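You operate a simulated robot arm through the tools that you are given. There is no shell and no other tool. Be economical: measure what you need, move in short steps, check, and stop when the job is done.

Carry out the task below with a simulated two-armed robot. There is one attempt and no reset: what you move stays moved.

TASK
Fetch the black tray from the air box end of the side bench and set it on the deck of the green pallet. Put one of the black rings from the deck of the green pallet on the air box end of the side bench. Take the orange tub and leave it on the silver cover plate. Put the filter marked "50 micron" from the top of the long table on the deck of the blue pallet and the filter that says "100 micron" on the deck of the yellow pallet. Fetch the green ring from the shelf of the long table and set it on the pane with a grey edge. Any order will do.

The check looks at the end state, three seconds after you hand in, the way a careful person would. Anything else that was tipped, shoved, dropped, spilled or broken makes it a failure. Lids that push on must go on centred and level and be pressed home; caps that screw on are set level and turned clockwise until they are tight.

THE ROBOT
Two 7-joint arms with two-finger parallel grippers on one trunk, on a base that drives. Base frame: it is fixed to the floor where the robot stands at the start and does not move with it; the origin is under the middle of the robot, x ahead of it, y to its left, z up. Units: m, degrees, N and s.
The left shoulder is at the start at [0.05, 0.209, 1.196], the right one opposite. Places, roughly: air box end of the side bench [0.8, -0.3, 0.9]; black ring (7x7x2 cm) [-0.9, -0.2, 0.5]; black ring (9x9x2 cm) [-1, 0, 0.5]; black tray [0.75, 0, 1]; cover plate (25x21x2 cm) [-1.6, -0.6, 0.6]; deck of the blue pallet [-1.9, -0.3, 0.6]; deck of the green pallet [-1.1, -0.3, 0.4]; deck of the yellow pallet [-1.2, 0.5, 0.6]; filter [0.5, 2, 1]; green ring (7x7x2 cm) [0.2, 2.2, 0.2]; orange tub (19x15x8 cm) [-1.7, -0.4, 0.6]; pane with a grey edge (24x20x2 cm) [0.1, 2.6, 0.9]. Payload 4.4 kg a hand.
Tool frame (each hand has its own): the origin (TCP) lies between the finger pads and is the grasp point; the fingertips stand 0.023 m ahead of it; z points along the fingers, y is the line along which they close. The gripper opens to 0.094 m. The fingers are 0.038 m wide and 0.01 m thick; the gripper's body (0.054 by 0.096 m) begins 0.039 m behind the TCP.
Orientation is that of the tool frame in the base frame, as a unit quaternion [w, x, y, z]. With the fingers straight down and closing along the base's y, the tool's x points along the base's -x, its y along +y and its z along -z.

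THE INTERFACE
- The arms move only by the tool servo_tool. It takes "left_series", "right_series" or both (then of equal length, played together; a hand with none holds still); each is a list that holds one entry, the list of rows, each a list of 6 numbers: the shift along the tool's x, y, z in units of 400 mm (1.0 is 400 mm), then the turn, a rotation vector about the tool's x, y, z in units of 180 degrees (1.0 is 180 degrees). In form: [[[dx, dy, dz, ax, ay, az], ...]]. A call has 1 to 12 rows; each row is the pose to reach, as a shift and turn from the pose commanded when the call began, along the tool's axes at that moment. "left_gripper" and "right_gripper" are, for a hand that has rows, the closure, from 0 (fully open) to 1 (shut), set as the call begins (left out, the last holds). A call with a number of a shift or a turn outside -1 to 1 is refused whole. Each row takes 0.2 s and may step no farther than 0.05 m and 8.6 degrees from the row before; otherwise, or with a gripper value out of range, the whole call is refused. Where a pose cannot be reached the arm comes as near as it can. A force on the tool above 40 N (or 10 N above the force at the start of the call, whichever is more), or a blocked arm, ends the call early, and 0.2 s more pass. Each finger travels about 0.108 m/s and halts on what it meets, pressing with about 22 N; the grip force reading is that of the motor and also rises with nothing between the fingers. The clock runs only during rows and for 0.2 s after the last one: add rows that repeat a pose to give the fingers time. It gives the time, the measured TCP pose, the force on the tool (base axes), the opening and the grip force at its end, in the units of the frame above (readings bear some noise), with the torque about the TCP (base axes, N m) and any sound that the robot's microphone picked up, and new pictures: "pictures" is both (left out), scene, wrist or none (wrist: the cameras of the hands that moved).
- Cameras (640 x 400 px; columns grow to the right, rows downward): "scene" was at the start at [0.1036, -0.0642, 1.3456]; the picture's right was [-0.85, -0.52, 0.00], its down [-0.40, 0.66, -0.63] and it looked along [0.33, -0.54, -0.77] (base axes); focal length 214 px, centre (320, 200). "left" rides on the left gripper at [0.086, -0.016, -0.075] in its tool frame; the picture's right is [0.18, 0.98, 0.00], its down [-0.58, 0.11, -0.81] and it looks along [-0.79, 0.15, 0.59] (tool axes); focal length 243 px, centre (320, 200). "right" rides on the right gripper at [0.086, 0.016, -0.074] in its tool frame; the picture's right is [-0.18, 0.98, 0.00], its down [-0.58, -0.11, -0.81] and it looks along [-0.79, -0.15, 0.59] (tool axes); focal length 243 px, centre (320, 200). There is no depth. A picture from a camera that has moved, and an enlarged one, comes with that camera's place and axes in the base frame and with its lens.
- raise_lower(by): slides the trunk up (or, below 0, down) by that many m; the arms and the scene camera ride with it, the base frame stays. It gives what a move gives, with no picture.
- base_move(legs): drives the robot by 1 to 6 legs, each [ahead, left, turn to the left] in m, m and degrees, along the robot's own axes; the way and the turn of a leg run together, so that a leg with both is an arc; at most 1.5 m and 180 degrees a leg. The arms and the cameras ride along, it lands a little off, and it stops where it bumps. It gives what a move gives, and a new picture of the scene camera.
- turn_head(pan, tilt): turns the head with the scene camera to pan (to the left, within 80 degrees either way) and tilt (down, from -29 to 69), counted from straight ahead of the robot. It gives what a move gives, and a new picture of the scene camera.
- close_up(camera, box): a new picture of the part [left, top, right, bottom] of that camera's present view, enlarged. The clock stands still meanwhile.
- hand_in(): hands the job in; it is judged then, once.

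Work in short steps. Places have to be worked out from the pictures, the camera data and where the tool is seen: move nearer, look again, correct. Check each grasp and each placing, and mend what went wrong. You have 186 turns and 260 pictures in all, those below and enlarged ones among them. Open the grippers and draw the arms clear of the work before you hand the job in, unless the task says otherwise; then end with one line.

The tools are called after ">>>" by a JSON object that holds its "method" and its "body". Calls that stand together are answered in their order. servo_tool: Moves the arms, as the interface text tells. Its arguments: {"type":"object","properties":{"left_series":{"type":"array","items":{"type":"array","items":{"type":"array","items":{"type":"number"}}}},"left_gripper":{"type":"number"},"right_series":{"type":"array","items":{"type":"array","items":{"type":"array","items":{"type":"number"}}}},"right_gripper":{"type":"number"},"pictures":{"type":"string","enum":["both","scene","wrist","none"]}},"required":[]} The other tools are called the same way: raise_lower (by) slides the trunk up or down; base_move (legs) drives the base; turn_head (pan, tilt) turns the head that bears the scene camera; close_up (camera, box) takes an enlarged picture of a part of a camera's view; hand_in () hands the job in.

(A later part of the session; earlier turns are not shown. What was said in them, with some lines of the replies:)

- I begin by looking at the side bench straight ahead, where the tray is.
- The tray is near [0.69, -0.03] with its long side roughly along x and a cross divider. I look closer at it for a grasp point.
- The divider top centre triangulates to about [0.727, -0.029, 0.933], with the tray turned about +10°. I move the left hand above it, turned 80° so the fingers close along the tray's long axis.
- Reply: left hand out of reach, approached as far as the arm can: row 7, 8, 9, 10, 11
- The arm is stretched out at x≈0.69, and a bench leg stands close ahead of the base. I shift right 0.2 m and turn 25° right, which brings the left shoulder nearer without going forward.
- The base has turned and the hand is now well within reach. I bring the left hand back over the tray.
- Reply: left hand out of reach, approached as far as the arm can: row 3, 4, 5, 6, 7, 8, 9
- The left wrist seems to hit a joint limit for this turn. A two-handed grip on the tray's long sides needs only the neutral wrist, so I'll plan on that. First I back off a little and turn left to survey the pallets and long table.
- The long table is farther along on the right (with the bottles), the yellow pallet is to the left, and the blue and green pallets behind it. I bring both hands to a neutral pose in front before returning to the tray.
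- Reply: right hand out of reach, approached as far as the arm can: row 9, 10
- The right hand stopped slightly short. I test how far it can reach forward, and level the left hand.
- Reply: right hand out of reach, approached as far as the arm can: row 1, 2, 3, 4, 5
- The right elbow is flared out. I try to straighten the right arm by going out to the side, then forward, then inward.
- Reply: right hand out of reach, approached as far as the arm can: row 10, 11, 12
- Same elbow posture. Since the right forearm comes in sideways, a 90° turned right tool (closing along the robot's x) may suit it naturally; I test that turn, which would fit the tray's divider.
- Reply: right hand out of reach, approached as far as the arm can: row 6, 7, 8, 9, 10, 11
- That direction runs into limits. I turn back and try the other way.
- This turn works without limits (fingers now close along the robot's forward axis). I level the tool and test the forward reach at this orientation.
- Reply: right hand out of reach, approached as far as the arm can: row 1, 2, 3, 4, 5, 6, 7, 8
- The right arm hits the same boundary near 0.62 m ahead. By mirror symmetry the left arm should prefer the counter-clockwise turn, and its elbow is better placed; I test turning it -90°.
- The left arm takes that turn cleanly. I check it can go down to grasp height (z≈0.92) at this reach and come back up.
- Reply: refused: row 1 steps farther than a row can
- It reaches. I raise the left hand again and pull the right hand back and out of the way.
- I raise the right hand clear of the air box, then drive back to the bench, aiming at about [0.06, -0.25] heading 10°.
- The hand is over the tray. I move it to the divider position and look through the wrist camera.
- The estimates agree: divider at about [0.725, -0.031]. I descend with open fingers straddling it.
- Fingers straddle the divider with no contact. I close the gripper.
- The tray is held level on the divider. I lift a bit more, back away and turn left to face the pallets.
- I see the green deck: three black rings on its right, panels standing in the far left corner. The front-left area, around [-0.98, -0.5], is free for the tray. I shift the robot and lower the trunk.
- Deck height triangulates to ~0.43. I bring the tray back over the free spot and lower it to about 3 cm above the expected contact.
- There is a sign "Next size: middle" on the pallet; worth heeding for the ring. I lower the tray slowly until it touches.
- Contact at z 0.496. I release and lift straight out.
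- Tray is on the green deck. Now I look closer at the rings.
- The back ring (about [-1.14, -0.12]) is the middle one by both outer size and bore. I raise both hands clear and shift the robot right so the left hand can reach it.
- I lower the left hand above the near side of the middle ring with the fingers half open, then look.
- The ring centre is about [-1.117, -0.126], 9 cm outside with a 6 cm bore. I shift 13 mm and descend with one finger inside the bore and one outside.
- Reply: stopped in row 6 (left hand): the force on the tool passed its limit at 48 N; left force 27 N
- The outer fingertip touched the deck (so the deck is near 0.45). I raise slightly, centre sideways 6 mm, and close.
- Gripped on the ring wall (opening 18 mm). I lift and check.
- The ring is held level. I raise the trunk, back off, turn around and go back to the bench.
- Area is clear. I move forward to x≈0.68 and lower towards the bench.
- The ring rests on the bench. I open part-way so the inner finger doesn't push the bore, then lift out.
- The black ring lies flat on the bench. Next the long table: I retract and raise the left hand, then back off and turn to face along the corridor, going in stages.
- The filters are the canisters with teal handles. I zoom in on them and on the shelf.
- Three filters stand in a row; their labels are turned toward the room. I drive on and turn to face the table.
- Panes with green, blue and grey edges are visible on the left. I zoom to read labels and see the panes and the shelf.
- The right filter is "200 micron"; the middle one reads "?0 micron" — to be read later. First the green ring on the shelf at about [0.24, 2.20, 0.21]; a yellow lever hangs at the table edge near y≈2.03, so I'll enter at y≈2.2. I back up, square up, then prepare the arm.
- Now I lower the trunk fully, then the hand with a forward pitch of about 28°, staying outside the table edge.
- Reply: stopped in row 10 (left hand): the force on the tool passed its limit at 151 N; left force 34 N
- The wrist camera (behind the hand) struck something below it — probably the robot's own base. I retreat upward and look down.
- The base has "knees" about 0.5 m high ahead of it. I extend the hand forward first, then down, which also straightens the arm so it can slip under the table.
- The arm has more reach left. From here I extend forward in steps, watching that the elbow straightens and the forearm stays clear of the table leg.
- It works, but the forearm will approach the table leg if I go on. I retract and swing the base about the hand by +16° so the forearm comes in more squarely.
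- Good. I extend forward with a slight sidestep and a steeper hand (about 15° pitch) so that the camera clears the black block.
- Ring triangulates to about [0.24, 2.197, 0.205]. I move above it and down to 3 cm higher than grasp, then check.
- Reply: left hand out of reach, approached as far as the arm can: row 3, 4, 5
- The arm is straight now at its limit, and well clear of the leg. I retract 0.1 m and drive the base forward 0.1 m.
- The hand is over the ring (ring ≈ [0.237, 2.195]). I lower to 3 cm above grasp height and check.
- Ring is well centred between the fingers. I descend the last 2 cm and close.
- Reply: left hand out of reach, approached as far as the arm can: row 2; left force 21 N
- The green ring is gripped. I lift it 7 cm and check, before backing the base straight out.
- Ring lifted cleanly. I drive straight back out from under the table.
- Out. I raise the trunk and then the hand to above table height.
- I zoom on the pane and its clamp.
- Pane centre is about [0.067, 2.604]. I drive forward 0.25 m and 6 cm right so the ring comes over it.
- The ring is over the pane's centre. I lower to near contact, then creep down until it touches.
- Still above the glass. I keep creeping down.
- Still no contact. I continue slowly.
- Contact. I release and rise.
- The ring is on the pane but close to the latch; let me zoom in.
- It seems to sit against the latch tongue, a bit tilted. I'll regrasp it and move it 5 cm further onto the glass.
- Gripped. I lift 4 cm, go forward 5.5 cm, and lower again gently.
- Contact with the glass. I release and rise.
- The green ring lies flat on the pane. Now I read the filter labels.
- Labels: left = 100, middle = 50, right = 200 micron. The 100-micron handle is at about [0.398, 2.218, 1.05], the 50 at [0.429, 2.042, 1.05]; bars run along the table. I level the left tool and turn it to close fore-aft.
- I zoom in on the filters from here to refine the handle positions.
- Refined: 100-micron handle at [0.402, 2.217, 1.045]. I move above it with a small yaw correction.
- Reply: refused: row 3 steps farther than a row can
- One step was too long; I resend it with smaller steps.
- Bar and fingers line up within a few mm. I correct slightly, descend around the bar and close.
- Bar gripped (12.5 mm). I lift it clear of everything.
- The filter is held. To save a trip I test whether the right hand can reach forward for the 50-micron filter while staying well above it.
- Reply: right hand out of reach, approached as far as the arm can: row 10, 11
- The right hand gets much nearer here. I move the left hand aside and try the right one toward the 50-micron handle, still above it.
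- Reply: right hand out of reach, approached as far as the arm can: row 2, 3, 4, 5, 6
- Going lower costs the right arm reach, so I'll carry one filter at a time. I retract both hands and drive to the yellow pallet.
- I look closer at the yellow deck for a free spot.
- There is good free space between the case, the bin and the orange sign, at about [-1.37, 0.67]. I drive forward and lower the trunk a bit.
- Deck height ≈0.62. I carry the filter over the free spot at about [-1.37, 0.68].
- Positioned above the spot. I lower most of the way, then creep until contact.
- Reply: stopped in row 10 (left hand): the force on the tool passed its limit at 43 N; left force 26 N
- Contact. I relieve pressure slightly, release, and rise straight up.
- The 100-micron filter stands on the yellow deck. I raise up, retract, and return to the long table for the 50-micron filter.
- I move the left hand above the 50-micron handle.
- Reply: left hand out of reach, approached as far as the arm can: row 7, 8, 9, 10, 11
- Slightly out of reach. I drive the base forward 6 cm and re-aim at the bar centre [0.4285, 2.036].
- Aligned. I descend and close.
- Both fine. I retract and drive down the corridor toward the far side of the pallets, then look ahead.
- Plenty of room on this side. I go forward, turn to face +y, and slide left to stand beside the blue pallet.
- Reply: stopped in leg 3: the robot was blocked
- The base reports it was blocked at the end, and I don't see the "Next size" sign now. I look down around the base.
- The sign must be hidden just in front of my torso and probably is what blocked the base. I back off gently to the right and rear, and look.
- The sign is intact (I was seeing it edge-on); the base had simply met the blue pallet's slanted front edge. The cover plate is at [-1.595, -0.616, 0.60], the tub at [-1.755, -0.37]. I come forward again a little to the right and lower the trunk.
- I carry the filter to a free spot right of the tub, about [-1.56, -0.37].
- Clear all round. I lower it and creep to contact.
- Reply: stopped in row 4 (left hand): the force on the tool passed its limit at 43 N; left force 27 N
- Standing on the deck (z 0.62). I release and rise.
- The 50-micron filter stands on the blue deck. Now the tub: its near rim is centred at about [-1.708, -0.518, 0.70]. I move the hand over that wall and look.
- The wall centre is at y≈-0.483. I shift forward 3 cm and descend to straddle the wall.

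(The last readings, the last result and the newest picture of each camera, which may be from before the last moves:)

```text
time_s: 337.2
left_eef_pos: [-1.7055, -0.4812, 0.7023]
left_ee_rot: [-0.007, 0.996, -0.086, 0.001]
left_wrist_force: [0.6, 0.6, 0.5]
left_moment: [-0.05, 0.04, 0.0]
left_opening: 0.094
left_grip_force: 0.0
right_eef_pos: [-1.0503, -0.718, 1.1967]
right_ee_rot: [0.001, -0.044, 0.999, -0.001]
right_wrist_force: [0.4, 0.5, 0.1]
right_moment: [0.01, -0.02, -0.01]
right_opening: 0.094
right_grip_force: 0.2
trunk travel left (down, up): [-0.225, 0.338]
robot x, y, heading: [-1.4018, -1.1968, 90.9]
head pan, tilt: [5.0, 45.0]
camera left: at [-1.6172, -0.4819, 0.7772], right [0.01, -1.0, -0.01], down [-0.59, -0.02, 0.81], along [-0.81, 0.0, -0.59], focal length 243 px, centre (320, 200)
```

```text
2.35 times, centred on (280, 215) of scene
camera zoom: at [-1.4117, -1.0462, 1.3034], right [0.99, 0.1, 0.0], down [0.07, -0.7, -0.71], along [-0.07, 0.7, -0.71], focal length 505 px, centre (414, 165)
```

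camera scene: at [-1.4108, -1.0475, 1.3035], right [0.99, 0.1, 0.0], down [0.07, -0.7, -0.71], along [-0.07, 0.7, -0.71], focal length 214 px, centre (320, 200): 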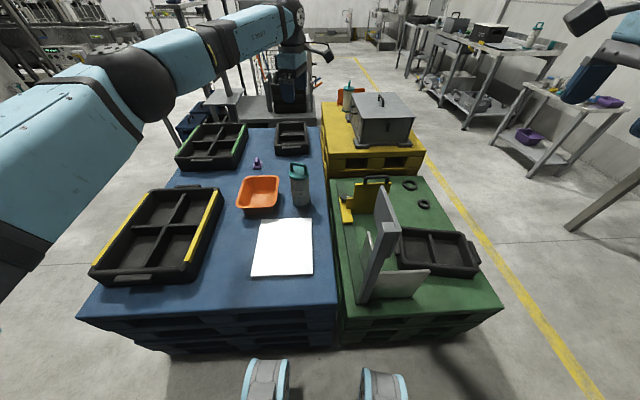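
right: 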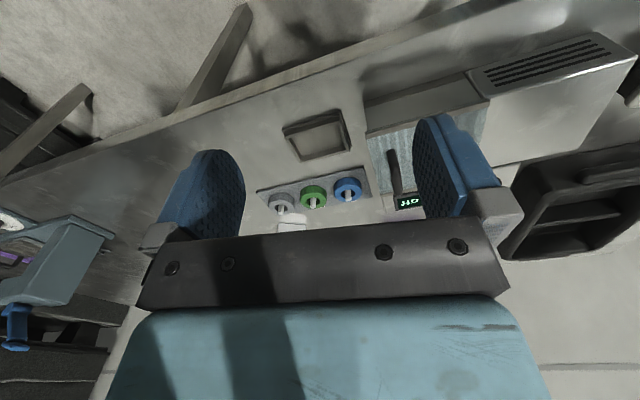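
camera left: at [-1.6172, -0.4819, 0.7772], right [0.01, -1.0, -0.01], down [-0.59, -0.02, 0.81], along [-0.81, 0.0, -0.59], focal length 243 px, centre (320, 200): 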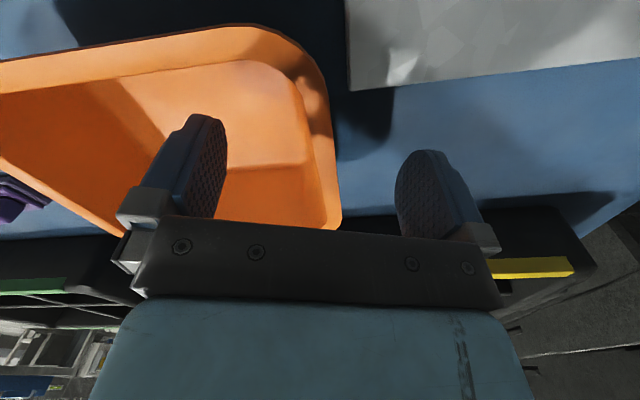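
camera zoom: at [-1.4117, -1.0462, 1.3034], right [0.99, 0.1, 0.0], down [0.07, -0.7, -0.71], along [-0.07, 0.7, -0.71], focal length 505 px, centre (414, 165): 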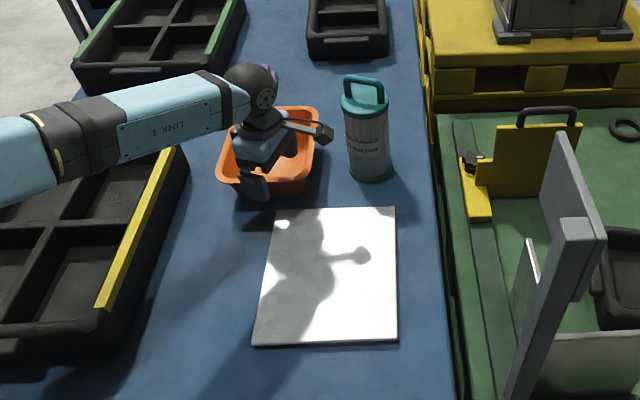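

The wall is between the fingers. I lower 1.7 cm more and close.

>>> {"method": "servo_tool", "body": {"left_series": [[[0, 0, 0.02, 0, 0, 0], [0, 0, 0.043, 0, 0, 0]]], "pictures": "none"}}

>>> {"method": "servo_tool", "body": {"left_series": [[[0, 0, 0, 0, 0, 0], [0, 0, 0, 0, 0, 0], [0, 0, 0, 0, 0, 0], [0, 0, 0, 0, 0, 0], [0, 0, 0, 0, 0, 0]]], "left_gripper": 1, "pictures": "wrist"}}

```text
time_s: 337.8
left_eef_pos: [-1.704, -0.4824, 0.6851]
left_ee_rot: [-0.007, 0.996, -0.086, 0.001]
left_wrist_force: [-0.3, -0.3, -0.2]
left_moment: [0.03, 0.02, -0.04]
left_opening: 0.0939
left_grip_force: 0.1
right_eef_pos: [-1.0511, -0.7177, 1.1957]
right_ee_rot: [0.002, -0.044, 0.999, 0.0]
right_wrist_force: [-0.4, 0.1, 0.6]
right_moment: [0.0, 0.02, -0.01]
right_opening: 0.094
right_grip_force: 0.1
trunk travel left (down, up): [-0.225, 0.338]
robot x, y, heading: [-1.403, -1.197, 90.7]
head pan, tilt: [5.0, 45.0]
```

```text
time_s: 339.0
left_eef_pos: [-1.7065, -0.4816, 0.6869]
left_ee_rot: [-0.007, 0.996, -0.085, 0.001]
left_wrist_force: [1.6, -0.1, 2.1]
left_moment: [0.15, -0.37, -0.25]
left_opening: 0.0055
left_grip_force: 21.7
right_eef_pos: [-1.0529, -0.7185, 1.1962]
right_ee_rot: [0.002, -0.044, 0.999, 0.0]
right_wrist_force: [0.0, -0.3, -0.2]
right_moment: [0.02, 0.01, -0.01]
right_opening: 0.0941
right_grip_force: 0.1
trunk travel left (down, up): [-0.225, 0.338]
robot x, y, heading: [-1.4007, -1.1952, 91.0]
head pan, tilt: [5.0, 45.0]
camera left: at [-1.6171, -0.4819, 0.7617], right [0.01, -1.0, -0.01], down [-0.59, -0.02, 0.8], along [-0.81, 0.0, -0.59], focal length 243 px, centre (320, 200)
```

left: 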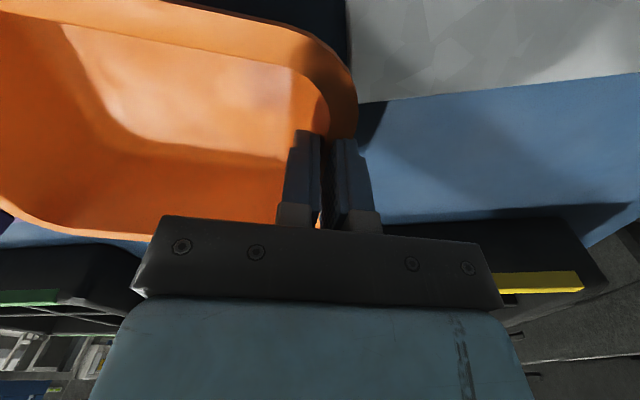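

Gripped the wall (5.5 mm). I lift straight up and check.

>>> {"method": "servo_tool", "body": {"left_series": [[[0, 0, -0.03, 0, 0, 0], [0, 0, -0.08, 0, 0, 0], [0, 0, -0.16, 0, 0, 0], [0, 0, -0.24, 0, 0, 0], [0, 0, -0.32, 0, 0, 0]]], "pictures": "scene"}}

>>> {"method": "close_up", "body": {"camera": "scene", "box": [200, 100, 360, 280]}}

```text
time_s: 340.2
left_eef_pos: [-1.7089, -0.4853, 0.8148]
left_ee_rot: [-0.006, 0.996, -0.086, 0.001]
left_wrist_force: [0.9, -0.4, -3.2]
left_moment: [-0.27, -0.09, -0.1]
left_opening: 0.0043
left_grip_force: 21.6
right_eef_pos: [-1.0506, -0.7187, 1.1966]
right_ee_rot: [0.002, -0.044, 0.999, 0.0]
right_wrist_force: [-0.7, -0.7, 0.4]
right_moment: [0.03, 0.01, 0.02]
right_opening: 0.0941
right_grip_force: 0.0
trunk travel left (down, up): [-0.225, 0.338]
robot x, y, heading: [-1.3973, -1.1955, 90.8]
head pan, tilt: [5.0, 45.0]
camera scene: at [-1.4116, -1.0468, 1.3034], right [0.99, 0.1, 0.0], down [0.07, -0.7, -0.71], along [-0.07, 0.7, -0.71], focal length 214 px, centre (320, 200)
```

scene: 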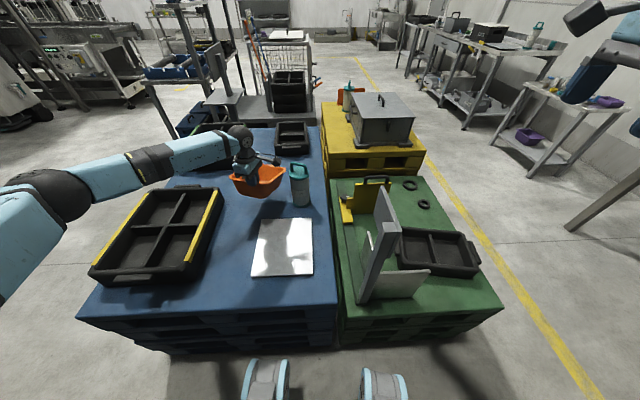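

```text
2.22 times, centred on (280, 190) of scene
camera zoom: at [-1.4116, -1.0468, 1.3034], right [0.99, 0.1, 0.0], down [0.07, -0.7, -0.71], along [-0.07, 0.7, -0.71], focal length 477 px, centre (409, 222)
```

zoom: 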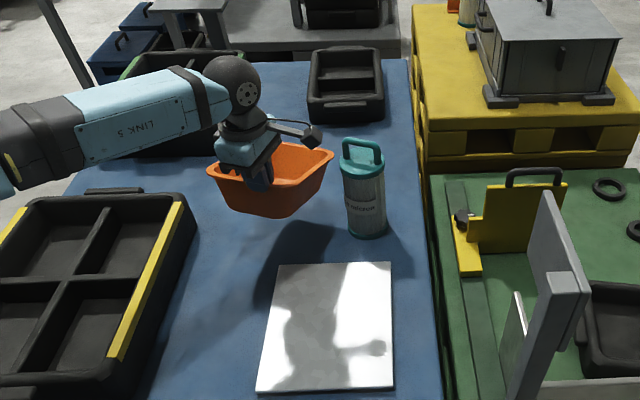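

It holds, but the tub sags a little: the grip is only on the rim. I set it back down and regrip about 2 cm deeper.

>>> {"method": "servo_tool", "body": {"left_series": [[[0, 0, 0.1, 0, 0, 0], [0, 0, 0.2, 0, 0, 0], [0, 0, 0.26, 0, 0, 0], [0, 0, 0.29, 0, 0, 0], [0, 0, 0.305, 0, 0, 0], [0, 0, 0.32, 0, 0, 0]]], "pictures": "none"}}

>>> {"method": "servo_tool", "body": {"left_series": [[[0, 0, 0, 0, 0, 0], [0, 0, 0, 0, 0, 0], [0, 0, 0, 0, 0, 0], [0, 0, 0.02, 0, 0, 0], [0, 0, 0.04, 0, 0, 0], [0, 0, 0.055, 0, 0, 0]]], "left_gripper": 0.3, "pictures": "wrist"}}

```text
time_s: 341.6
left_eef_pos: [-1.7067, -0.4819, 0.6874]
left_ee_rot: [-0.006, 0.996, -0.086, 0.001]
left_wrist_force: [0.1, -2.5, 0.2]
left_moment: [0.15, -0.08, -0.26]
left_opening: 0.0053
left_grip_force: 21.8
right_eef_pos: [-1.0514, -0.7189, 1.1959]
right_ee_rot: [0.002, -0.044, 0.999, 0.0]
right_wrist_force: [0.2, 0.5, 0.1]
right_moment: [0.0, 0.03, -0.02]
right_opening: 0.094
right_grip_force: 0.0
trunk travel left (down, up): [-0.225, 0.338]
robot x, y, heading: [-1.3953, -1.1958, 91.1]
head pan, tilt: [5.0, 45.0]
```

```text
time_s: 343.0
left_eef_pos: [-1.7052, -0.482, 0.6655]
left_ee_rot: [-0.007, 0.996, -0.086, 0.0]
left_wrist_force: [-0.2, 0.8, -0.1]
left_moment: [0.02, 0.01, -0.04]
left_opening: 0.0655
left_grip_force: 0.0
right_eef_pos: [-1.0509, -0.7192, 1.1946]
right_ee_rot: [0.001, -0.044, 0.999, -0.001]
right_wrist_force: [-0.5, 0.0, -0.1]
right_moment: [-0.02, -0.01, -0.02]
right_opening: 0.0939
right_grip_force: 0.0
trunk travel left (down, up): [-0.225, 0.338]
robot x, y, heading: [-1.3971, -1.1945, 91.0]
head pan, tilt: [5.0, 45.0]
camera left: at [-1.6179, -0.4823, 0.7412], right [0.01, -1.0, -0.01], down [-0.59, -0.02, 0.8], along [-0.8, 0.0, -0.59], focal length 243 px, centre (320, 200)
```

left: 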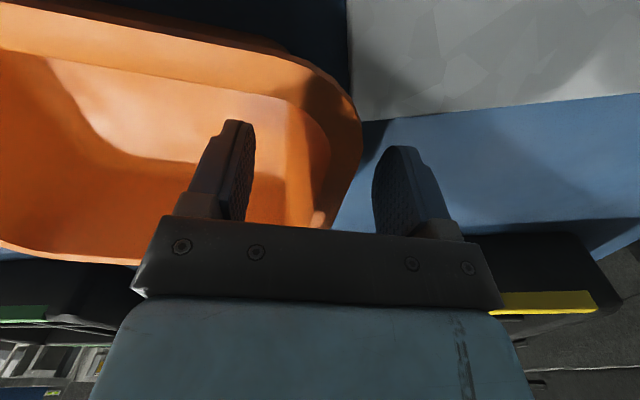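

Room to go another 1.5 cm deeper; then I close and lift.

>>> {"method": "servo_tool", "body": {"left_series": [[[0, 0, 0.02, 0, 0, 0], [0, 0, 0.0375, 0, 0, 0]]], "pictures": "none"}}

>>> {"method": "servo_tool", "body": {"left_series": [[[0, 0, 0, 0, 0, 0], [0, 0, 0, 0, 0, 0], [0, 0, 0, 0, 0, 0], [0, 0, 0, 0, 0, 0], [0, 0, 0, 0, 0, 0]]], "left_gripper": 1, "pictures": "none"}}

>>> {"method": "servo_tool", "body": {"left_series": [[[0, 0, -0.03, 0, 0, 0], [0, 0, -0.08, 0, 0, 0], [0, 0, -0.16, 0, 0, 0], [0, 0, -0.24, 0, 0, 0], [0, 0, -0.32, 0, 0, 0]]], "pictures": "none"}}

>>> {"method": "close_up", "body": {"camera": "scene", "box": [200, 100, 360, 280]}}

```text
time_s: 343.6
left_eef_pos: [-1.7069, -0.4824, 0.6495]
left_ee_rot: [-0.006, 0.996, -0.085, 0.0]
left_wrist_force: [0.0, 1.0, 0.1]
left_moment: [0.02, -0.03, 0.01]
left_opening: 0.0657
left_grip_force: 0.0
right_eef_pos: [-1.0514, -0.7185, 1.1965]
right_ee_rot: [0.002, -0.043, 0.999, 0.001]
right_wrist_force: [0.0, -0.7, 0.8]
right_moment: [-0.01, -0.02, 0.01]
right_opening: 0.0942
right_grip_force: 0.0
trunk travel left (down, up): [-0.225, 0.338]
robot x, y, heading: [-1.3969, -1.195, 91.0]
head pan, tilt: [5.0, 45.0]
```

```text
time_s: 344.8
left_eef_pos: [-1.7058, -0.4828, 0.6515]
left_ee_rot: [-0.006, 0.996, -0.085, 0.001]
left_wrist_force: [-1.1, 1.7, 4.2]
left_moment: [1.06, -0.27, 0.27]
left_opening: 0.0128
left_grip_force: 22.2
right_eef_pos: [-1.0515, -0.7193, 1.1956]
right_ee_rot: [0.002, -0.043, 0.999, 0.0]
right_wrist_force: [0.7, 0.0, 1.0]
right_moment: [0.02, 0.0, -0.01]
right_opening: 0.0943
right_grip_force: 0.0
trunk travel left (down, up): [-0.225, 0.338]
robot x, y, heading: [-1.4004, -1.1932, 90.7]
head pan, tilt: [5.0, 45.0]
```

```text
time_s: 346.0
left_eef_pos: [-1.7061, -0.4848, 0.7773]
left_ee_rot: [-0.006, 0.996, -0.086, 0.0]
left_wrist_force: [0.1, -0.7, -3.9]
left_moment: [-0.27, 0.0, 0.01]
left_opening: 0.0035
left_grip_force: 22.1
right_eef_pos: [-1.051, -0.7187, 1.1956]
right_ee_rot: [0.002, -0.044, 0.999, 0.001]
right_wrist_force: [-0.5, -0.8, -0.4]
right_moment: [0.0, -0.02, -0.04]
right_opening: 0.0939
right_grip_force: 0.1
trunk travel left (down, up): [-0.225, 0.338]
robot x, y, heading: [-1.3989, -1.1971, 91.0]
head pan, tilt: [5.0, 45.0]
```

```text
2.22 times, centred on (280, 190) of scene
camera zoom: at [-1.4116, -1.0467, 1.3034], right [0.99, 0.1, 0.0], down [0.07, -0.7, -0.71], along [-0.07, 0.7, -0.71], focal length 477 px, centre (409, 222)
```

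zoom: 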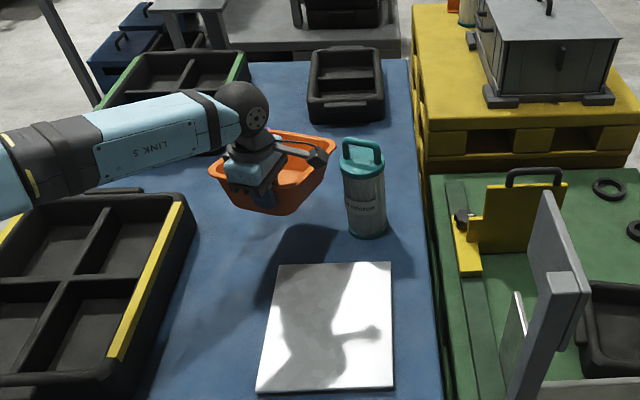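

Held firmly. I bring it back first, then right over the plate, adding a 10° pitch to level the tub.

>>> {"method": "servo_tool", "body": {"left_series": [[[0, 0.1, 0, 0, 0, 0], [0, 0.2, 0, 0, 0, 0], [0, 0.3, 0, 0, 0, 0], [0, 0.4, 0, 0, 0, 0], [0.06, 0.466, 0, 0, 0, 0], [0.15, 0.466, 0, 0, 0, 0], [0.25, 0.466, 0, 0.014, 0, 0], [0.34, 0.466, 0, 0.028, 0, 0], [0.414, 0.466, 0, 0.042, 0, 0], [0.414, 0.466, 0, 0.056, 0, 0]]], "pictures": "scene"}}

>>> {"method": "close_up", "body": {"camera": "scene", "box": [200, 150, 360, 310]}}

```text
time_s: 348.2
left_eef_pos: [-1.5743, -0.6966, 0.7761]
left_ee_rot: [-0.093, 0.992, -0.085, 0.008]
left_wrist_force: [0.0, -0.4, -3.1]
left_moment: [-0.32, -0.04, 0.01]
left_opening: 0.0038
left_grip_force: 22.1
right_eef_pos: [-1.051, -0.7175, 1.1964]
right_ee_rot: [0.002, -0.043, 0.999, -0.001]
right_wrist_force: [0.2, 0.3, 0.5]
right_moment: [0.03, -0.02, 0.01]
right_opening: 0.0938
right_grip_force: 0.0
trunk travel left (down, up): [-0.225, 0.338]
robot x, y, heading: [-1.3945, -1.1958, 90.8]
head pan, tilt: [5.0, 45.0]
camera scene: at [-1.4123, -1.0465, 1.3034], right [0.99, 0.1, 0.0], down [0.07, -0.7, -0.71], along [-0.07, 0.7, -0.71], focal length 214 px, centre (320, 200)
```

scene: 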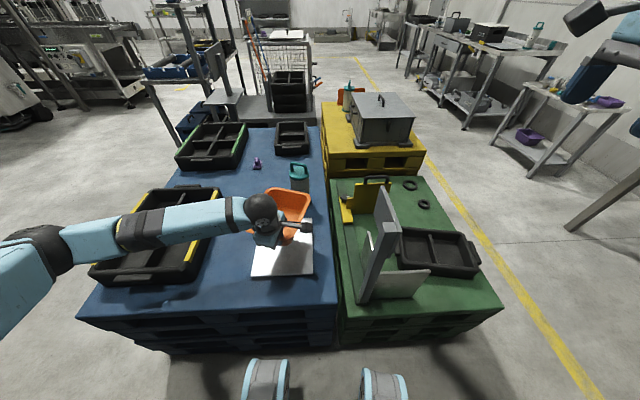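

```text
2.50 times, centred on (280, 230) of scene
camera zoom: at [-1.4123, -1.0465, 1.3034], right [0.99, 0.1, 0.0], down [0.07, -0.7, -0.71], along [-0.07, 0.7, -0.71], focal length 536 px, centre (420, 125)
```

zoom: 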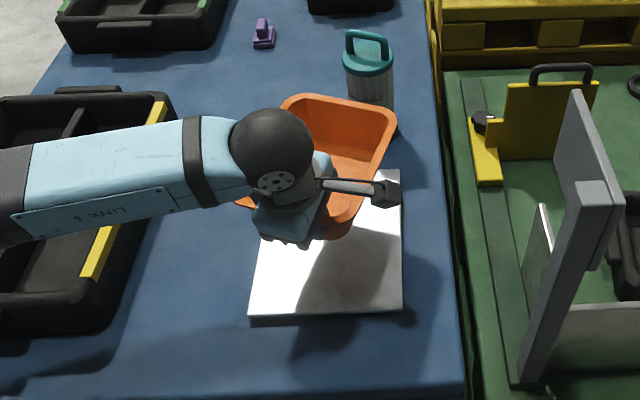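

The tub is over the plate within about 1 cm. I lower it to near contact and creep down.

>>> {"method": "servo_tool", "body": {"left_series": [[[0, 0.013, 0.07, 0, 0, 0], [0, 0.025, 0.14, 0, 0, 0], [0, 0.035, 0.195, 0, 0, 0]]], "pictures": "wrist"}}

>>> {"method": "servo_tool", "body": {"left_series": [[[0, 0.002, 0.01, 0, 0, 0], [0, 0.0035, 0.02, 0, 0, 0], [0, 0.005, 0.03, 0, 0, 0], [0, 0.007, 0.04, 0, 0, 0], [0, 0.009, 0.05, 0, 0, 0], [0, 0.0105, 0.06, 0, 0, 0]]], "pictures": "both"}}

```text
time_s: 349.0
left_eef_pos: [-1.5775, -0.6952, 0.6982]
left_ee_rot: [-0.093, 0.992, -0.085, 0.008]
left_wrist_force: [0.0, 1.1, -3.0]
left_moment: [-0.28, -0.04, -0.02]
left_opening: 0.0041
left_grip_force: 22.0
right_eef_pos: [-1.0518, -0.7174, 1.1962]
right_ee_rot: [0.001, -0.044, 0.999, 0.0]
right_wrist_force: [0.1, -0.2, -0.2]
right_moment: [-0.01, 0.01, -0.01]
right_opening: 0.0941
right_grip_force: 0.0
trunk travel left (down, up): [-0.225, 0.338]
robot x, y, heading: [-1.4009, -1.1958, 90.8]
head pan, tilt: [5.0, 45.0]
camera left: at [-1.4908, -0.7076, 0.7741], right [0.02, -0.98, -0.18], down [-0.62, -0.15, 0.77], along [-0.79, 0.1, -0.61], focal length 243 px, centre (320, 200)
```

left: 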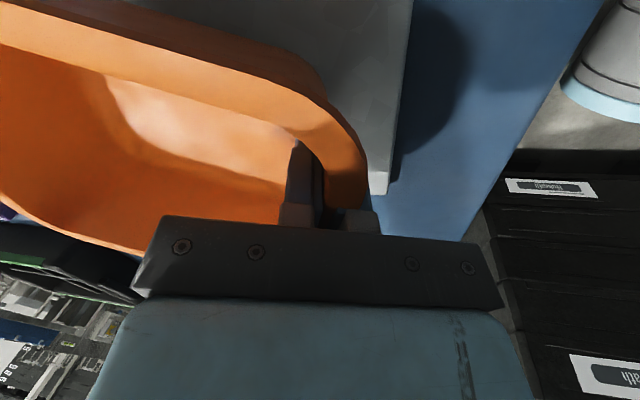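

```text
time_s: 350.4
left_eef_pos: [-1.5749, -0.6947, 0.674]
left_ee_rot: [-0.093, 0.992, -0.085, 0.008]
left_wrist_force: [-1.1, 0.3, -4.4]
left_moment: [-0.34, 0.0, 0.0]
left_opening: 0.0036
left_grip_force: 22.2
right_eef_pos: [-1.0513, -0.7185, 1.1951]
right_ee_rot: [0.001, -0.044, 0.999, -0.001]
right_wrist_force: [-1.2, 0.4, -0.7]
right_moment: [-0.02, 0.04, -0.05]
right_opening: 0.0939
right_grip_force: 0.1
trunk travel left (down, up): [-0.225, 0.338]
robot x, y, heading: [-1.3999, -1.1961, 91.1]
head pan, tilt: [5.0, 45.0]
camera scene: at [-1.4118, -1.0462, 1.3034], right [0.99, 0.1, 0.0], down [0.07, -0.7, -0.71], along [-0.07, 0.7, -0.71], focal length 214 px, centre (320, 200)
camera left: at [-1.489, -0.7072, 0.7503], right [0.02, -0.98, -0.18], down [-0.62, -0.15, 0.77], along [-0.79, 0.1, -0.61], focal length 243 px, centre (320, 200)
```

scene: 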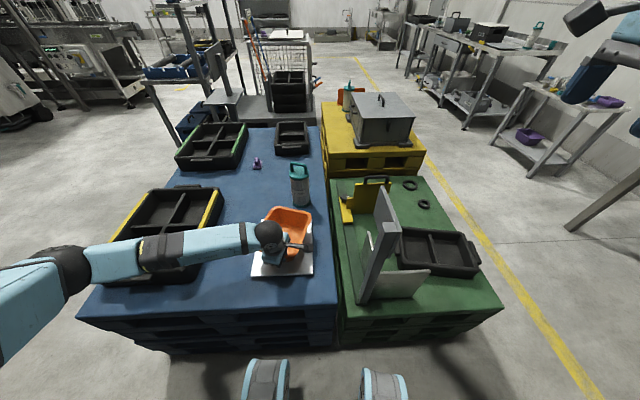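
left: 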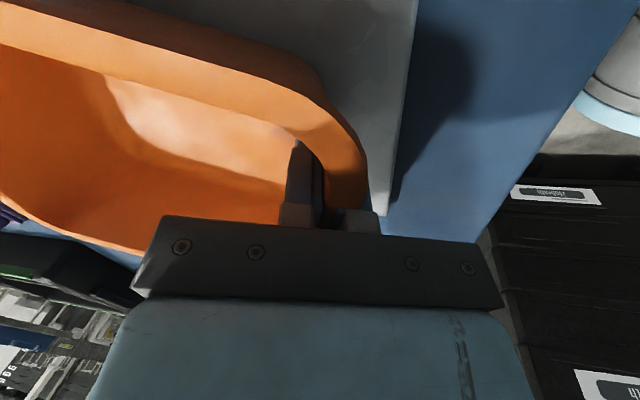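

No contact yet; I continue.

>>> {"method": "servo_tool", "body": {"left_series": [[[0, 0.002, 0.01, 0, 0, 0], [0, 0.0035, 0.02, 0, 0, 0], [0, 0.005, 0.03, 0, 0, 0], [0, 0.007, 0.04, 0, 0, 0], [0, 0.009, 0.05, 0, 0, 0], [0, 0.0105, 0.06, 0, 0, 0], [0, 0.012, 0.07, 0, 0, 0]]], "pictures": "wrist"}}

>>> {"method": "close_up", "body": {"camera": "scene", "box": [200, 170, 340, 300]}}

```text
time_s: 351.9
left_eef_pos: [-1.5743, -0.6906, 0.653]
left_ee_rot: [-0.098, 0.991, -0.086, 0.01]
left_wrist_force: [0.9, -7.4, 20.8]
left_moment: [1.15, 1.24, 0.43]
left_opening: 0.0042
left_grip_force: 22.0
right_eef_pos: [-1.0521, -0.7197, 1.1959]
right_ee_rot: [0.001, -0.043, 0.999, 0.0]
right_wrist_force: [0.6, -0.2, 0.5]
right_moment: [0.01, 0.0, 0.0]
right_opening: 0.094
right_grip_force: 0.0
trunk travel left (down, up): [-0.225, 0.338]
robot x, y, heading: [-1.3999, -1.1956, 91.0]
head pan, tilt: [5.0, 45.0]
stopped in row 7 (left hand): the force on the tool passed its limit at 44 N (the readings are from after the stop); the commanded pose is now the measured one
camera left: at [-1.4882, -0.7054, 0.7294], right [0.02, -0.98, -0.19], down [-0.62, -0.16, 0.77], along [-0.78, 0.11, -0.61], focal length 243 px, centre (320, 200)
```

left: 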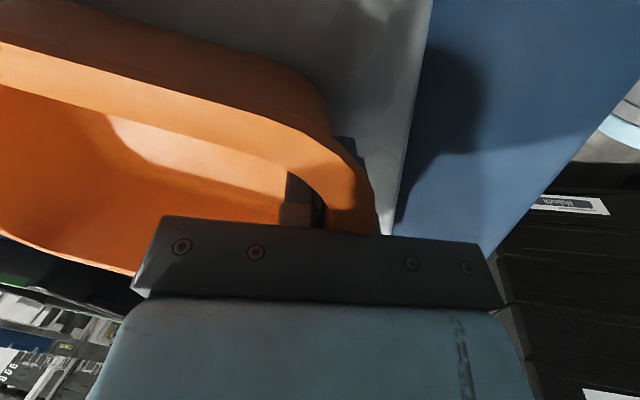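

```text
3.08 times, centred on (270, 235) of scene
camera zoom: at [-1.4114, -1.0482, 1.3036], right [0.99, 0.1, 0.0], down [0.07, -0.7, -0.71], along [-0.07, 0.7, -0.71], focal length 660 px, centre (474, 92)
```

zoom: 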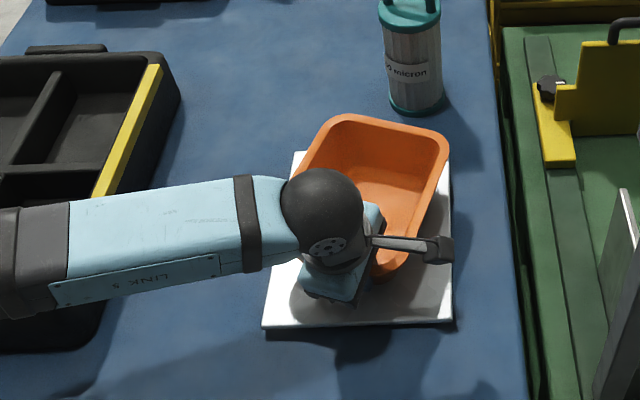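

It touches, but sits 3 cm right of the plate's centre. I lift 1.2 cm, shift left 3 cm, ease the pitch a little and set it down.

>>> {"method": "servo_tool", "body": {"left_series": [[[0, -0.005, -0.03, 0, 0, 0], [-0.04, -0.005, -0.03, 0, 0, 0], [-0.08, -0.005, -0.03, -0.012, 0, 0], [-0.08, -0.003, -0.015, -0.024, 0, 0], [-0.08, -0.001, -0.005, -0.024, 0, 0], [-0.08, 0.001, 0.005, -0.024, 0, 0]]], "pictures": "none"}}

>>> {"method": "close_up", "body": {"camera": "scene", "box": [200, 170, 340, 300]}}

```text
time_s: 353.4
left_eef_pos: [-1.6076, -0.6858, 0.6537]
left_ee_rot: [-0.062, 0.994, -0.086, 0.006]
left_wrist_force: [-3.9, -6.6, 32.0]
left_moment: [1.14, 0.02, 0.02]
left_opening: 0.0078
left_grip_force: 21.8
right_eef_pos: [-1.0498, -0.7215, 1.1965]
right_ee_rot: [0.001, -0.043, 0.999, 0.001]
right_wrist_force: [-0.1, -0.8, 0.1]
right_moment: [-0.01, -0.01, -0.03]
right_opening: 0.0939
right_grip_force: 0.1
trunk travel left (down, up): [-0.225, 0.338]
robot x, y, heading: [-1.3976, -1.1964, 90.8]
head pan, tilt: [5.0, 45.0]
```

```text
3.08 times, centred on (270, 235) of scene
camera zoom: at [-1.4109, -1.0495, 1.3044], right [0.99, 0.1, 0.0], down [0.07, -0.7, -0.71], along [-0.07, 0.71, -0.7], focal length 660 px, centre (474, 92)
```

zoom: 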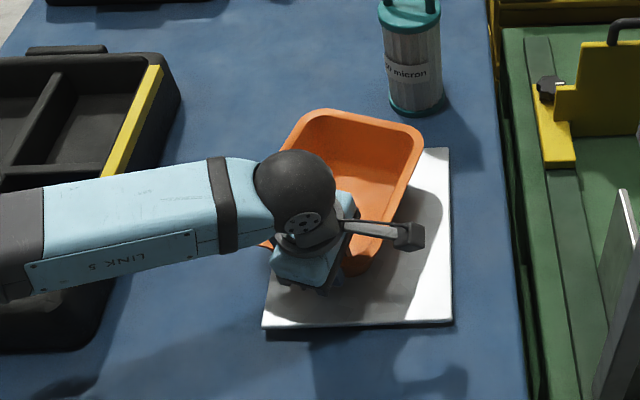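

Well within the plate. I ease off, release, and rise.

>>> {"method": "servo_tool", "body": {"left_series": [[[0, 0, -0.006, 0, 0, 0], [0, 0.0, -0.012, 0, 0, 0]]], "pictures": "none"}}

>>> {"method": "servo_tool", "body": {"left_series": [[[0, 0, 0, 0, 0, 0], [0, 0, 0, 0, 0, 0], [0, 0, 0, 0, 0, 0]]], "left_gripper": 0.35, "pictures": "wrist"}}

>>> {"method": "close_up", "body": {"camera": "scene", "box": [200, 170, 340, 300]}}

```text
time_s: 353.9
left_eef_pos: [-1.6073, -0.687, 0.6521]
left_ee_rot: [-0.058, 0.995, -0.087, 0.006]
left_wrist_force: [2.1, 5.2, 7.9]
left_moment: [1.07, -0.48, -0.09]
left_opening: 0.008
left_grip_force: 22.1
right_eef_pos: [-1.0505, -0.7187, 1.1958]
right_ee_rot: [0.002, -0.044, 0.999, 0.0]
right_wrist_force: [0.4, -0.7, 0.5]
right_moment: [-0.01, 0.0, -0.01]
right_opening: 0.0939
right_grip_force: 0.0
trunk travel left (down, up): [-0.225, 0.338]
robot x, y, heading: [-1.398, -1.1967, 91.0]
head pan, tilt: [5.0, 45.0]
```

```text
time_s: 354.8
left_eef_pos: [-1.6083, -0.6871, 0.6518]
left_ee_rot: [-0.059, 0.995, -0.085, 0.006]
left_wrist_force: [-0.2, -1.2, 6.1]
left_moment: [0.05, 0.1, 0.03]
left_opening: 0.0609
left_grip_force: 0.1
right_eef_pos: [-1.0515, -0.7192, 1.1957]
right_ee_rot: [0.003, -0.043, 0.999, 0.001]
right_wrist_force: [-0.8, 0.0, 0.2]
right_moment: [0.0, -0.02, -0.02]
right_opening: 0.0939
right_grip_force: 0.1
trunk travel left (down, up): [-0.225, 0.338]
robot x, y, heading: [-1.3996, -1.1966, 91.0]
head pan, tilt: [5.0, 45.0]
camera left: at [-1.5203, -0.6948, 0.729], right [0.01, -0.99, -0.12], down [-0.61, -0.1, 0.79], along [-0.79, 0.06, -0.61], focal length 243 px, centre (320, 200)
```

left: 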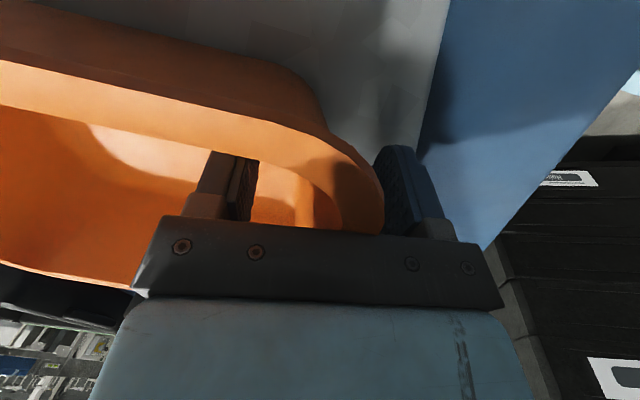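

```text
3.08 times, centred on (270, 235) of scene
camera zoom: at [-1.4115, -1.047, 1.3034], right [0.99, 0.1, 0.0], down [0.07, -0.7, -0.71], along [-0.07, 0.7, -0.71], focal length 660 px, centre (474, 92)
```

zoom: 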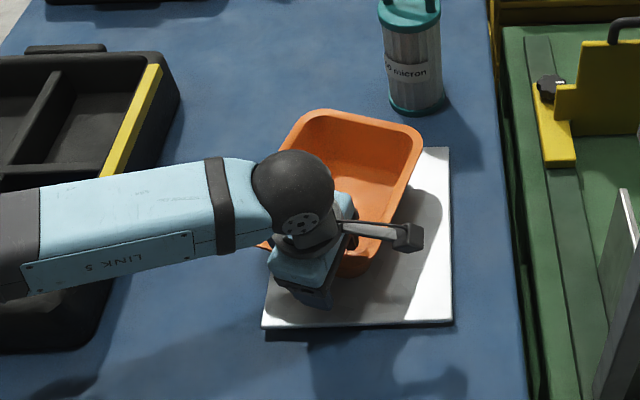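

Released. I rise straight up and look.

>>> {"method": "servo_tool", "body": {"left_series": [[[0, -0.005, -0.04, 0, 0, 0], [0, -0.011, -0.1, 0, 0, 0], [0, -0.023, -0.2, 0, 0, 0], [0, -0.035, -0.3, 0, 0, 0], [0, -0.047, -0.4, 0, 0, 0], [0, -0.058, -0.5, 0, 0, 0], [0, -0.07, -0.6, -0.016, 0, 0], [0, -0.082, -0.7, -0.032, 0, 0]]], "pictures": "scene"}}

>>> {"method": "close_up", "body": {"camera": "scene", "box": [200, 150, 360, 300]}}

```text
time_s: 356.6
left_eef_pos: [-1.6049, -0.6882, 0.9341]
left_ee_rot: [-0.008, 0.996, -0.086, 0.001]
left_wrist_force: [0.7, 0.0, 0.2]
left_moment: [-0.02, 0.01, 0.0]
left_opening: 0.0613
left_grip_force: 0.1
right_eef_pos: [-1.0508, -0.7183, 1.1959]
right_ee_rot: [0.001, -0.044, 0.999, 0.0]
right_wrist_force: [0.7, 0.9, 0.3]
right_moment: [0.04, 0.02, -0.01]
right_opening: 0.0941
right_grip_force: 0.1
trunk travel left (down, up): [-0.225, 0.338]
robot x, y, heading: [-1.3975, -1.1979, 91.1]
head pan, tilt: [5.0, 45.0]
camera scene: at [-1.4113, -1.0467, 1.3034], right [0.99, 0.1, 0.0], down [0.07, -0.7, -0.71], along [-0.07, 0.7, -0.71], focal length 214 px, centre (320, 200)
```

scene: 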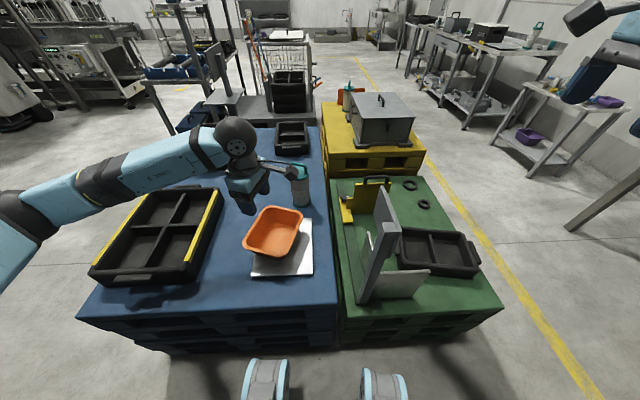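

```text
2.67 times, centred on (280, 225) of scene
camera zoom: at [-1.4113, -1.0467, 1.3034], right [0.99, 0.1, 0.0], down [0.07, -0.7, -0.71], along [-0.07, 0.7, -0.71], focal length 572 px, centre (427, 133)
```

zoom: 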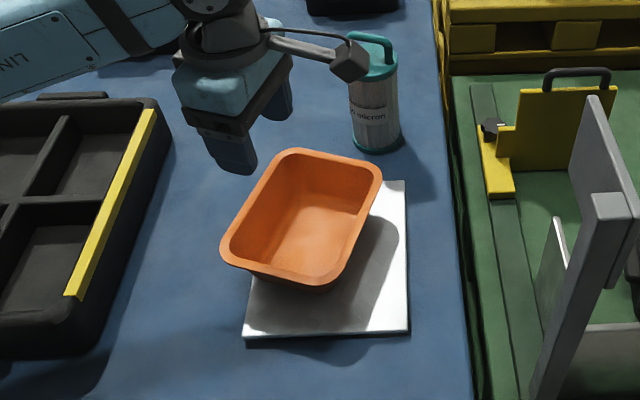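

The tub sits on the plate but 3 cm left of centre, at the edge. I regrip its near wall and recentre it.

>>> {"method": "servo_tool", "body": {"left_series": [[[-0.04, 0, 0.05, 0, 0, 0], [-0.075, 0, 0.15, 0, 0, 0], [-0.075, 0, 0.26, 0, 0, 0], [-0.075, 0, 0.37, 0, 0, 0], [-0.075, 0, 0.48, 0, 0, 0], [-0.075, 0, 0.58, 0, 0, 0], [-0.075, 0, 0.64, 0, 0, 0], [-0.075, 0, 0.67, 0, 0, 0]]], "left_gripper": 0.2, "pictures": "wrist"}}

```text
time_s: 358.4
left_eef_pos: [-1.6328, -0.6766, 0.6668]
left_ee_rot: [-0.009, 0.996, -0.087, 0.002]
left_wrist_force: [-0.4, 0.5, 0.0]
left_moment: [0.02, 0.02, 0.03]
left_opening: 0.0752
left_grip_force: 0.1
right_eef_pos: [-1.051, -0.7176, 1.196]
right_ee_rot: [0.002, -0.043, 0.999, -0.001]
right_wrist_force: [-0.5, -0.3, -0.5]
right_moment: [0.03, 0.0, 0.04]
right_opening: 0.0941
right_grip_force: 0.1
trunk travel left (down, up): [-0.225, 0.338]
robot x, y, heading: [-1.4004, -1.196, 90.8]
head pan, tilt: [5.0, 45.0]
camera left: at [-1.5441, -0.6773, 0.7415], right [0.01, -1.0, -0.02], down [-0.6, -0.02, 0.8], along [-0.8, 0.0, -0.6], focal length 243 px, centre (320, 200)
```

left: 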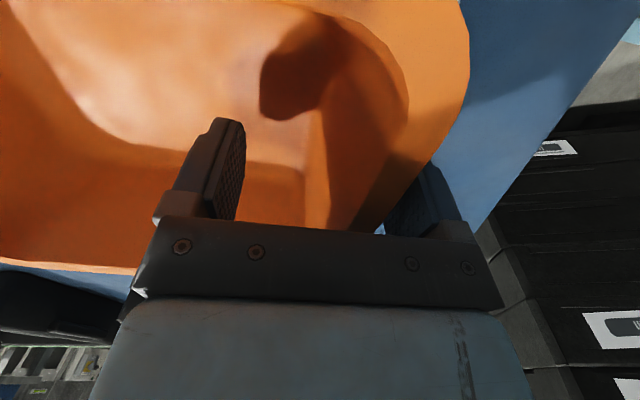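

Straddling. I close, lift 4 cm with slight pitch, and shift right 3 cm.

>>> {"method": "servo_tool", "body": {"left_series": [[[0, 0, 0, 0, 0, 0], [0, 0, 0, 0, 0, 0], [0, 0, 0, 0, 0, 0], [0, 0, 0, 0, 0, 0], [0, 0, -0.04, 0.014, 0, 0], [0, 0, -0.08, 0.028, 0, 0], [0, 0, -0.12, 0.042, 0, 0], [0.04, 0, -0.12, 0.042, 0, 0], [0.08, 0, -0.12, 0.042, 0, 0]]], "left_gripper": 1, "pictures": "scene"}}

>>> {"method": "close_up", "body": {"camera": "scene", "box": [200, 150, 360, 300]}}

```text
time_s: 360.4
left_eef_pos: [-1.604, -0.6857, 0.7124]
left_ee_rot: [-0.075, 0.994, -0.085, 0.008]
left_wrist_force: [0.5, -0.5, -3.7]
left_moment: [-0.3, 0.07, 0.0]
left_opening: 0.0041
left_grip_force: 20.8
right_eef_pos: [-1.0519, -0.7176, 1.1944]
right_ee_rot: [0.001, -0.044, 0.999, 0.0]
right_wrist_force: [0.7, -0.2, -0.5]
right_moment: [0.06, -0.03, 0.03]
right_opening: 0.0939
right_grip_force: 0.1
trunk travel left (down, up): [-0.225, 0.338]
robot x, y, heading: [-1.4027, -1.1964, 91.1]
head pan, tilt: [5.0, 45.0]
camera scene: at [-1.4116, -1.0462, 1.3034], right [0.99, 0.1, 0.0], down [0.07, -0.7, -0.71], along [-0.07, 0.7, -0.71], focal length 214 px, centre (320, 200)
```

scene: 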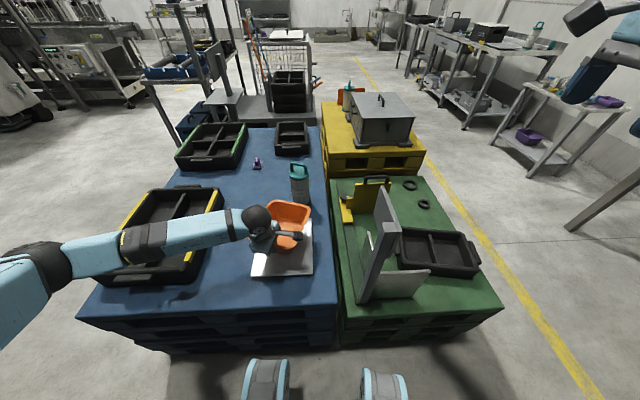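

```text
2.67 times, centred on (280, 225) of scene
camera zoom: at [-1.4116, -1.0462, 1.3034], right [0.99, 0.1, 0.0], down [0.07, -0.7, -0.71], along [-0.07, 0.7, -0.71], focal length 572 px, centre (427, 133)
```

zoom: 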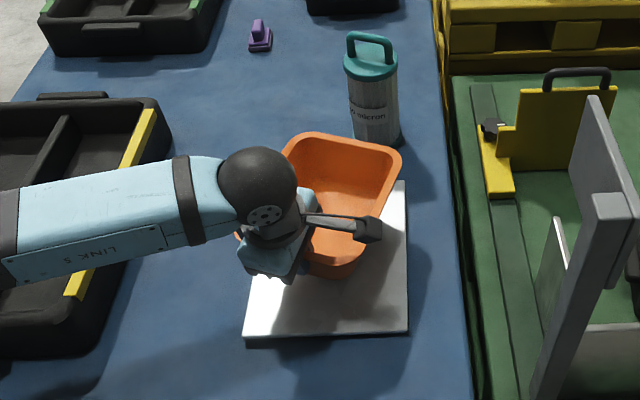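

Centred now. I lower to contact and release.

>>> {"method": "servo_tool", "body": {"left_series": [[[0, 0.005, 0.04, 0, 0, 0], [0, 0.01, 0.075, 0, 0, 0], [0, 0.012, 0.09, 0, 0, 0], [0, 0.014, 0.1, 0, 0, 0], [0, 0.015, 0.11, 0, 0, 0], [0, 0.0165, 0.12, 0, 0, 0], [0, 0.018, 0.13, 0, 0, 0], [0, 0.019, 0.14, 0, 0, 0]]], "pictures": "none"}}

```text
time_s: 362.1
left_eef_pos: [-1.6034, -0.6829, 0.6598]
left_ee_rot: [-0.076, 0.993, -0.085, 0.007]
left_wrist_force: [-1.7, 2.4, 18.1]
left_moment: [1.08, -0.31, 0.07]
left_opening: 0.0065
left_grip_force: 21.7
right_eef_pos: [-1.0503, -0.7195, 1.1951]
right_ee_rot: [0.001, -0.044, 0.999, 0.0]
right_wrist_force: [-0.3, -0.3, -0.1]
right_moment: [0.04, -0.02, 0.04]
right_opening: 0.094
right_grip_force: 0.1
trunk travel left (down, up): [-0.225, 0.338]
robot x, y, heading: [-1.3961, -1.1946, 91.2]
head pan, tilt: [5.0, 45.0]
```

Contact. I open part-way and rise straight up.

>>> {"method": "servo_tool", "body": {"left_series": [[[0, 0, -0.006, 0, 0, 0], [0, 0, -0.006, 0, 0, 0], [0, 0, -0.006, 0, 0, 0], [0, -0.006, -0.05, 0, 0, 0], [0, -0.014, -0.1, 0, 0, 0], [0, -0.027, -0.2, 0, 0, 0], [0, -0.041, -0.3, 0, 0, 0], [0, -0.054, -0.4, -0.014, 0, 0], [0, -0.068, -0.5, -0.028, 0, 0], [0, -0.08, -0.6, -0.042, 0, 0], [0, -0.09, -0.7, -0.042, 0, 0]]], "left_gripper": 0.3, "pictures": "scene"}}

>>> {"method": "close_up", "body": {"camera": "scene", "box": [200, 150, 360, 300]}}

```text
time_s: 364.6
left_eef_pos: [-1.6036, -0.6889, 0.9426]
left_ee_rot: [-0.009, 0.996, -0.087, 0.002]
left_wrist_force: [0.3, -0.3, 0.1]
left_moment: [0.01, 0.01, -0.01]
left_opening: 0.0658
left_grip_force: 0.1
right_eef_pos: [-1.0511, -0.7181, 1.1962]
right_ee_rot: [0.002, -0.044, 0.999, -0.001]
right_wrist_force: [0.8, -0.5, 0.4]
right_moment: [0.05, 0.01, 0.02]
right_opening: 0.0942
right_grip_force: 0.0
trunk travel left (down, up): [-0.225, 0.338]
robot x, y, heading: [-1.4015, -1.1931, 91.1]
head pan, tilt: [5.0, 45.0]
camera scene: at [-1.4113, -1.0469, 1.3034], right [0.99, 0.1, 0.0], down [0.07, -0.7, -0.71], along [-0.07, 0.7, -0.71], focal length 214 px, centre (320, 200)
```

scene: 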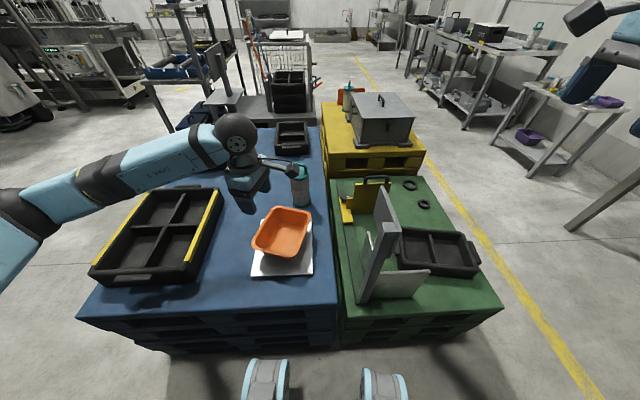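

```text
2.67 times, centred on (280, 225) of scene
camera zoom: at [-1.4113, -1.0469, 1.3034], right [0.99, 0.1, 0.0], down [0.07, -0.7, -0.71], along [-0.07, 0.7, -0.71], focal length 572 px, centre (427, 133)
```

zoom: 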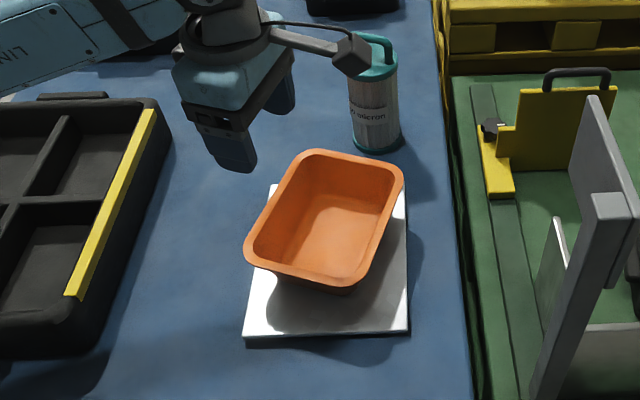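

All goals look done: tub on the plate, filters on their decks. I raise and open the hand, back away, and take a final look.

>>> {"method": "servo_tool", "body": {"left_series": [[[0, 0, -0.1, 0, 0, 0], [0, 0, -0.2, 0, 0, 0], [0, 0, -0.3, 0, 0, 0], [0, 0, -0.4, 0, 0, 0], [0, 0, -0.5, 0, 0, 0]]], "left_gripper": 0, "pictures": "none"}}

>>> {"method": "base_move", "body": {"legs": [[-0.3, 0, 0]]}}

>>> {"method": "close_up", "body": {"camera": "scene", "box": [160, 80, 500, 320]}}

```text
time_s: 365.8
left_eef_pos: [-1.6026, -0.6949, 1.1415]
left_ee_rot: [-0.009, 0.996, -0.086, 0.001]
left_wrist_force: [0.7, -0.4, -0.4]
left_moment: [-0.01, 0.01, -0.06]
left_opening: 0.094
left_grip_force: 0.1
right_eef_pos: [-1.0501, -0.7186, 1.1954]
right_ee_rot: [0.001, -0.043, 0.999, 0.0]
right_wrist_force: [0.5, 0.1, -0.6]
right_moment: [0.0, -0.01, -0.02]
right_opening: 0.0942
right_grip_force: 0.1
trunk travel left (down, up): [-0.225, 0.338]
robot x, y, heading: [-1.3954, -1.1983, 91.0]
head pan, tilt: [5.0, 45.0]
```

```text
time_s: 367.8
left_eef_pos: [-1.5995, -0.9932, 1.1415]
left_ee_rot: [-0.009, 0.996, -0.083, 0.002]
left_wrist_force: [-0.7, 0.1, -0.4]
left_moment: [-0.01, -0.01, 0.01]
left_opening: 0.0941
left_grip_force: 0.1
right_eef_pos: [-1.0477, -1.0152, 1.1944]
right_ee_rot: [0.002, -0.047, 0.999, 0.0]
right_wrist_force: [-0.2, -0.6, 0.6]
right_moment: [0.02, 0.0, 0.01]
right_opening: 0.0942
right_grip_force: 0.1
trunk travel left (down, up): [-0.225, 0.338]
robot x, y, heading: [-1.3902, -1.4979, 91.2]
head pan, tilt: [5.0, 45.0]
camera scene: at [-1.4068, -1.3448, 1.3035], right [0.99, 0.11, 0.0], down [0.08, -0.7, -0.71], along [-0.08, 0.7, -0.71], focal length 214 px, centre (320, 200)
```

scene: 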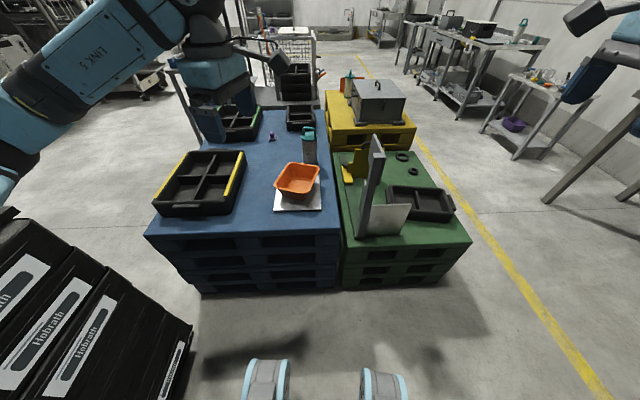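

```text
1.67 times, centred on (330, 200) of scene
camera zoom: at [-1.4068, -1.3448, 1.3035], right [0.99, 0.11, 0.0], down [0.08, -0.7, -0.71], along [-0.08, 0.7, -0.71], focal length 358 px, centre (303, 200)
```

zoom: 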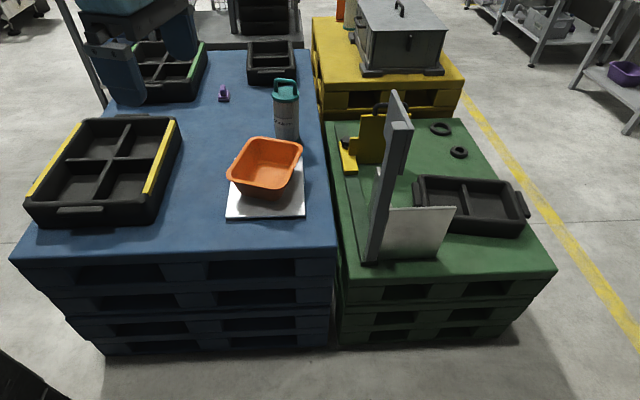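

Everything is in place, the arms are clear and the grippers are open. I hand in.

>>> {"method": "hand_in", "body": {}}

```text
The job is handed in.
```

I finished and handed in all six placements. The black tray is on the green pallet, the middle-sized black ring on the air box end of the side bench, and the orange tub on the cover plate. The 50 micron filter is on the blue pallet, the 100 micron filter on the yellow pallet, and the green ring on the grey-edged pane.
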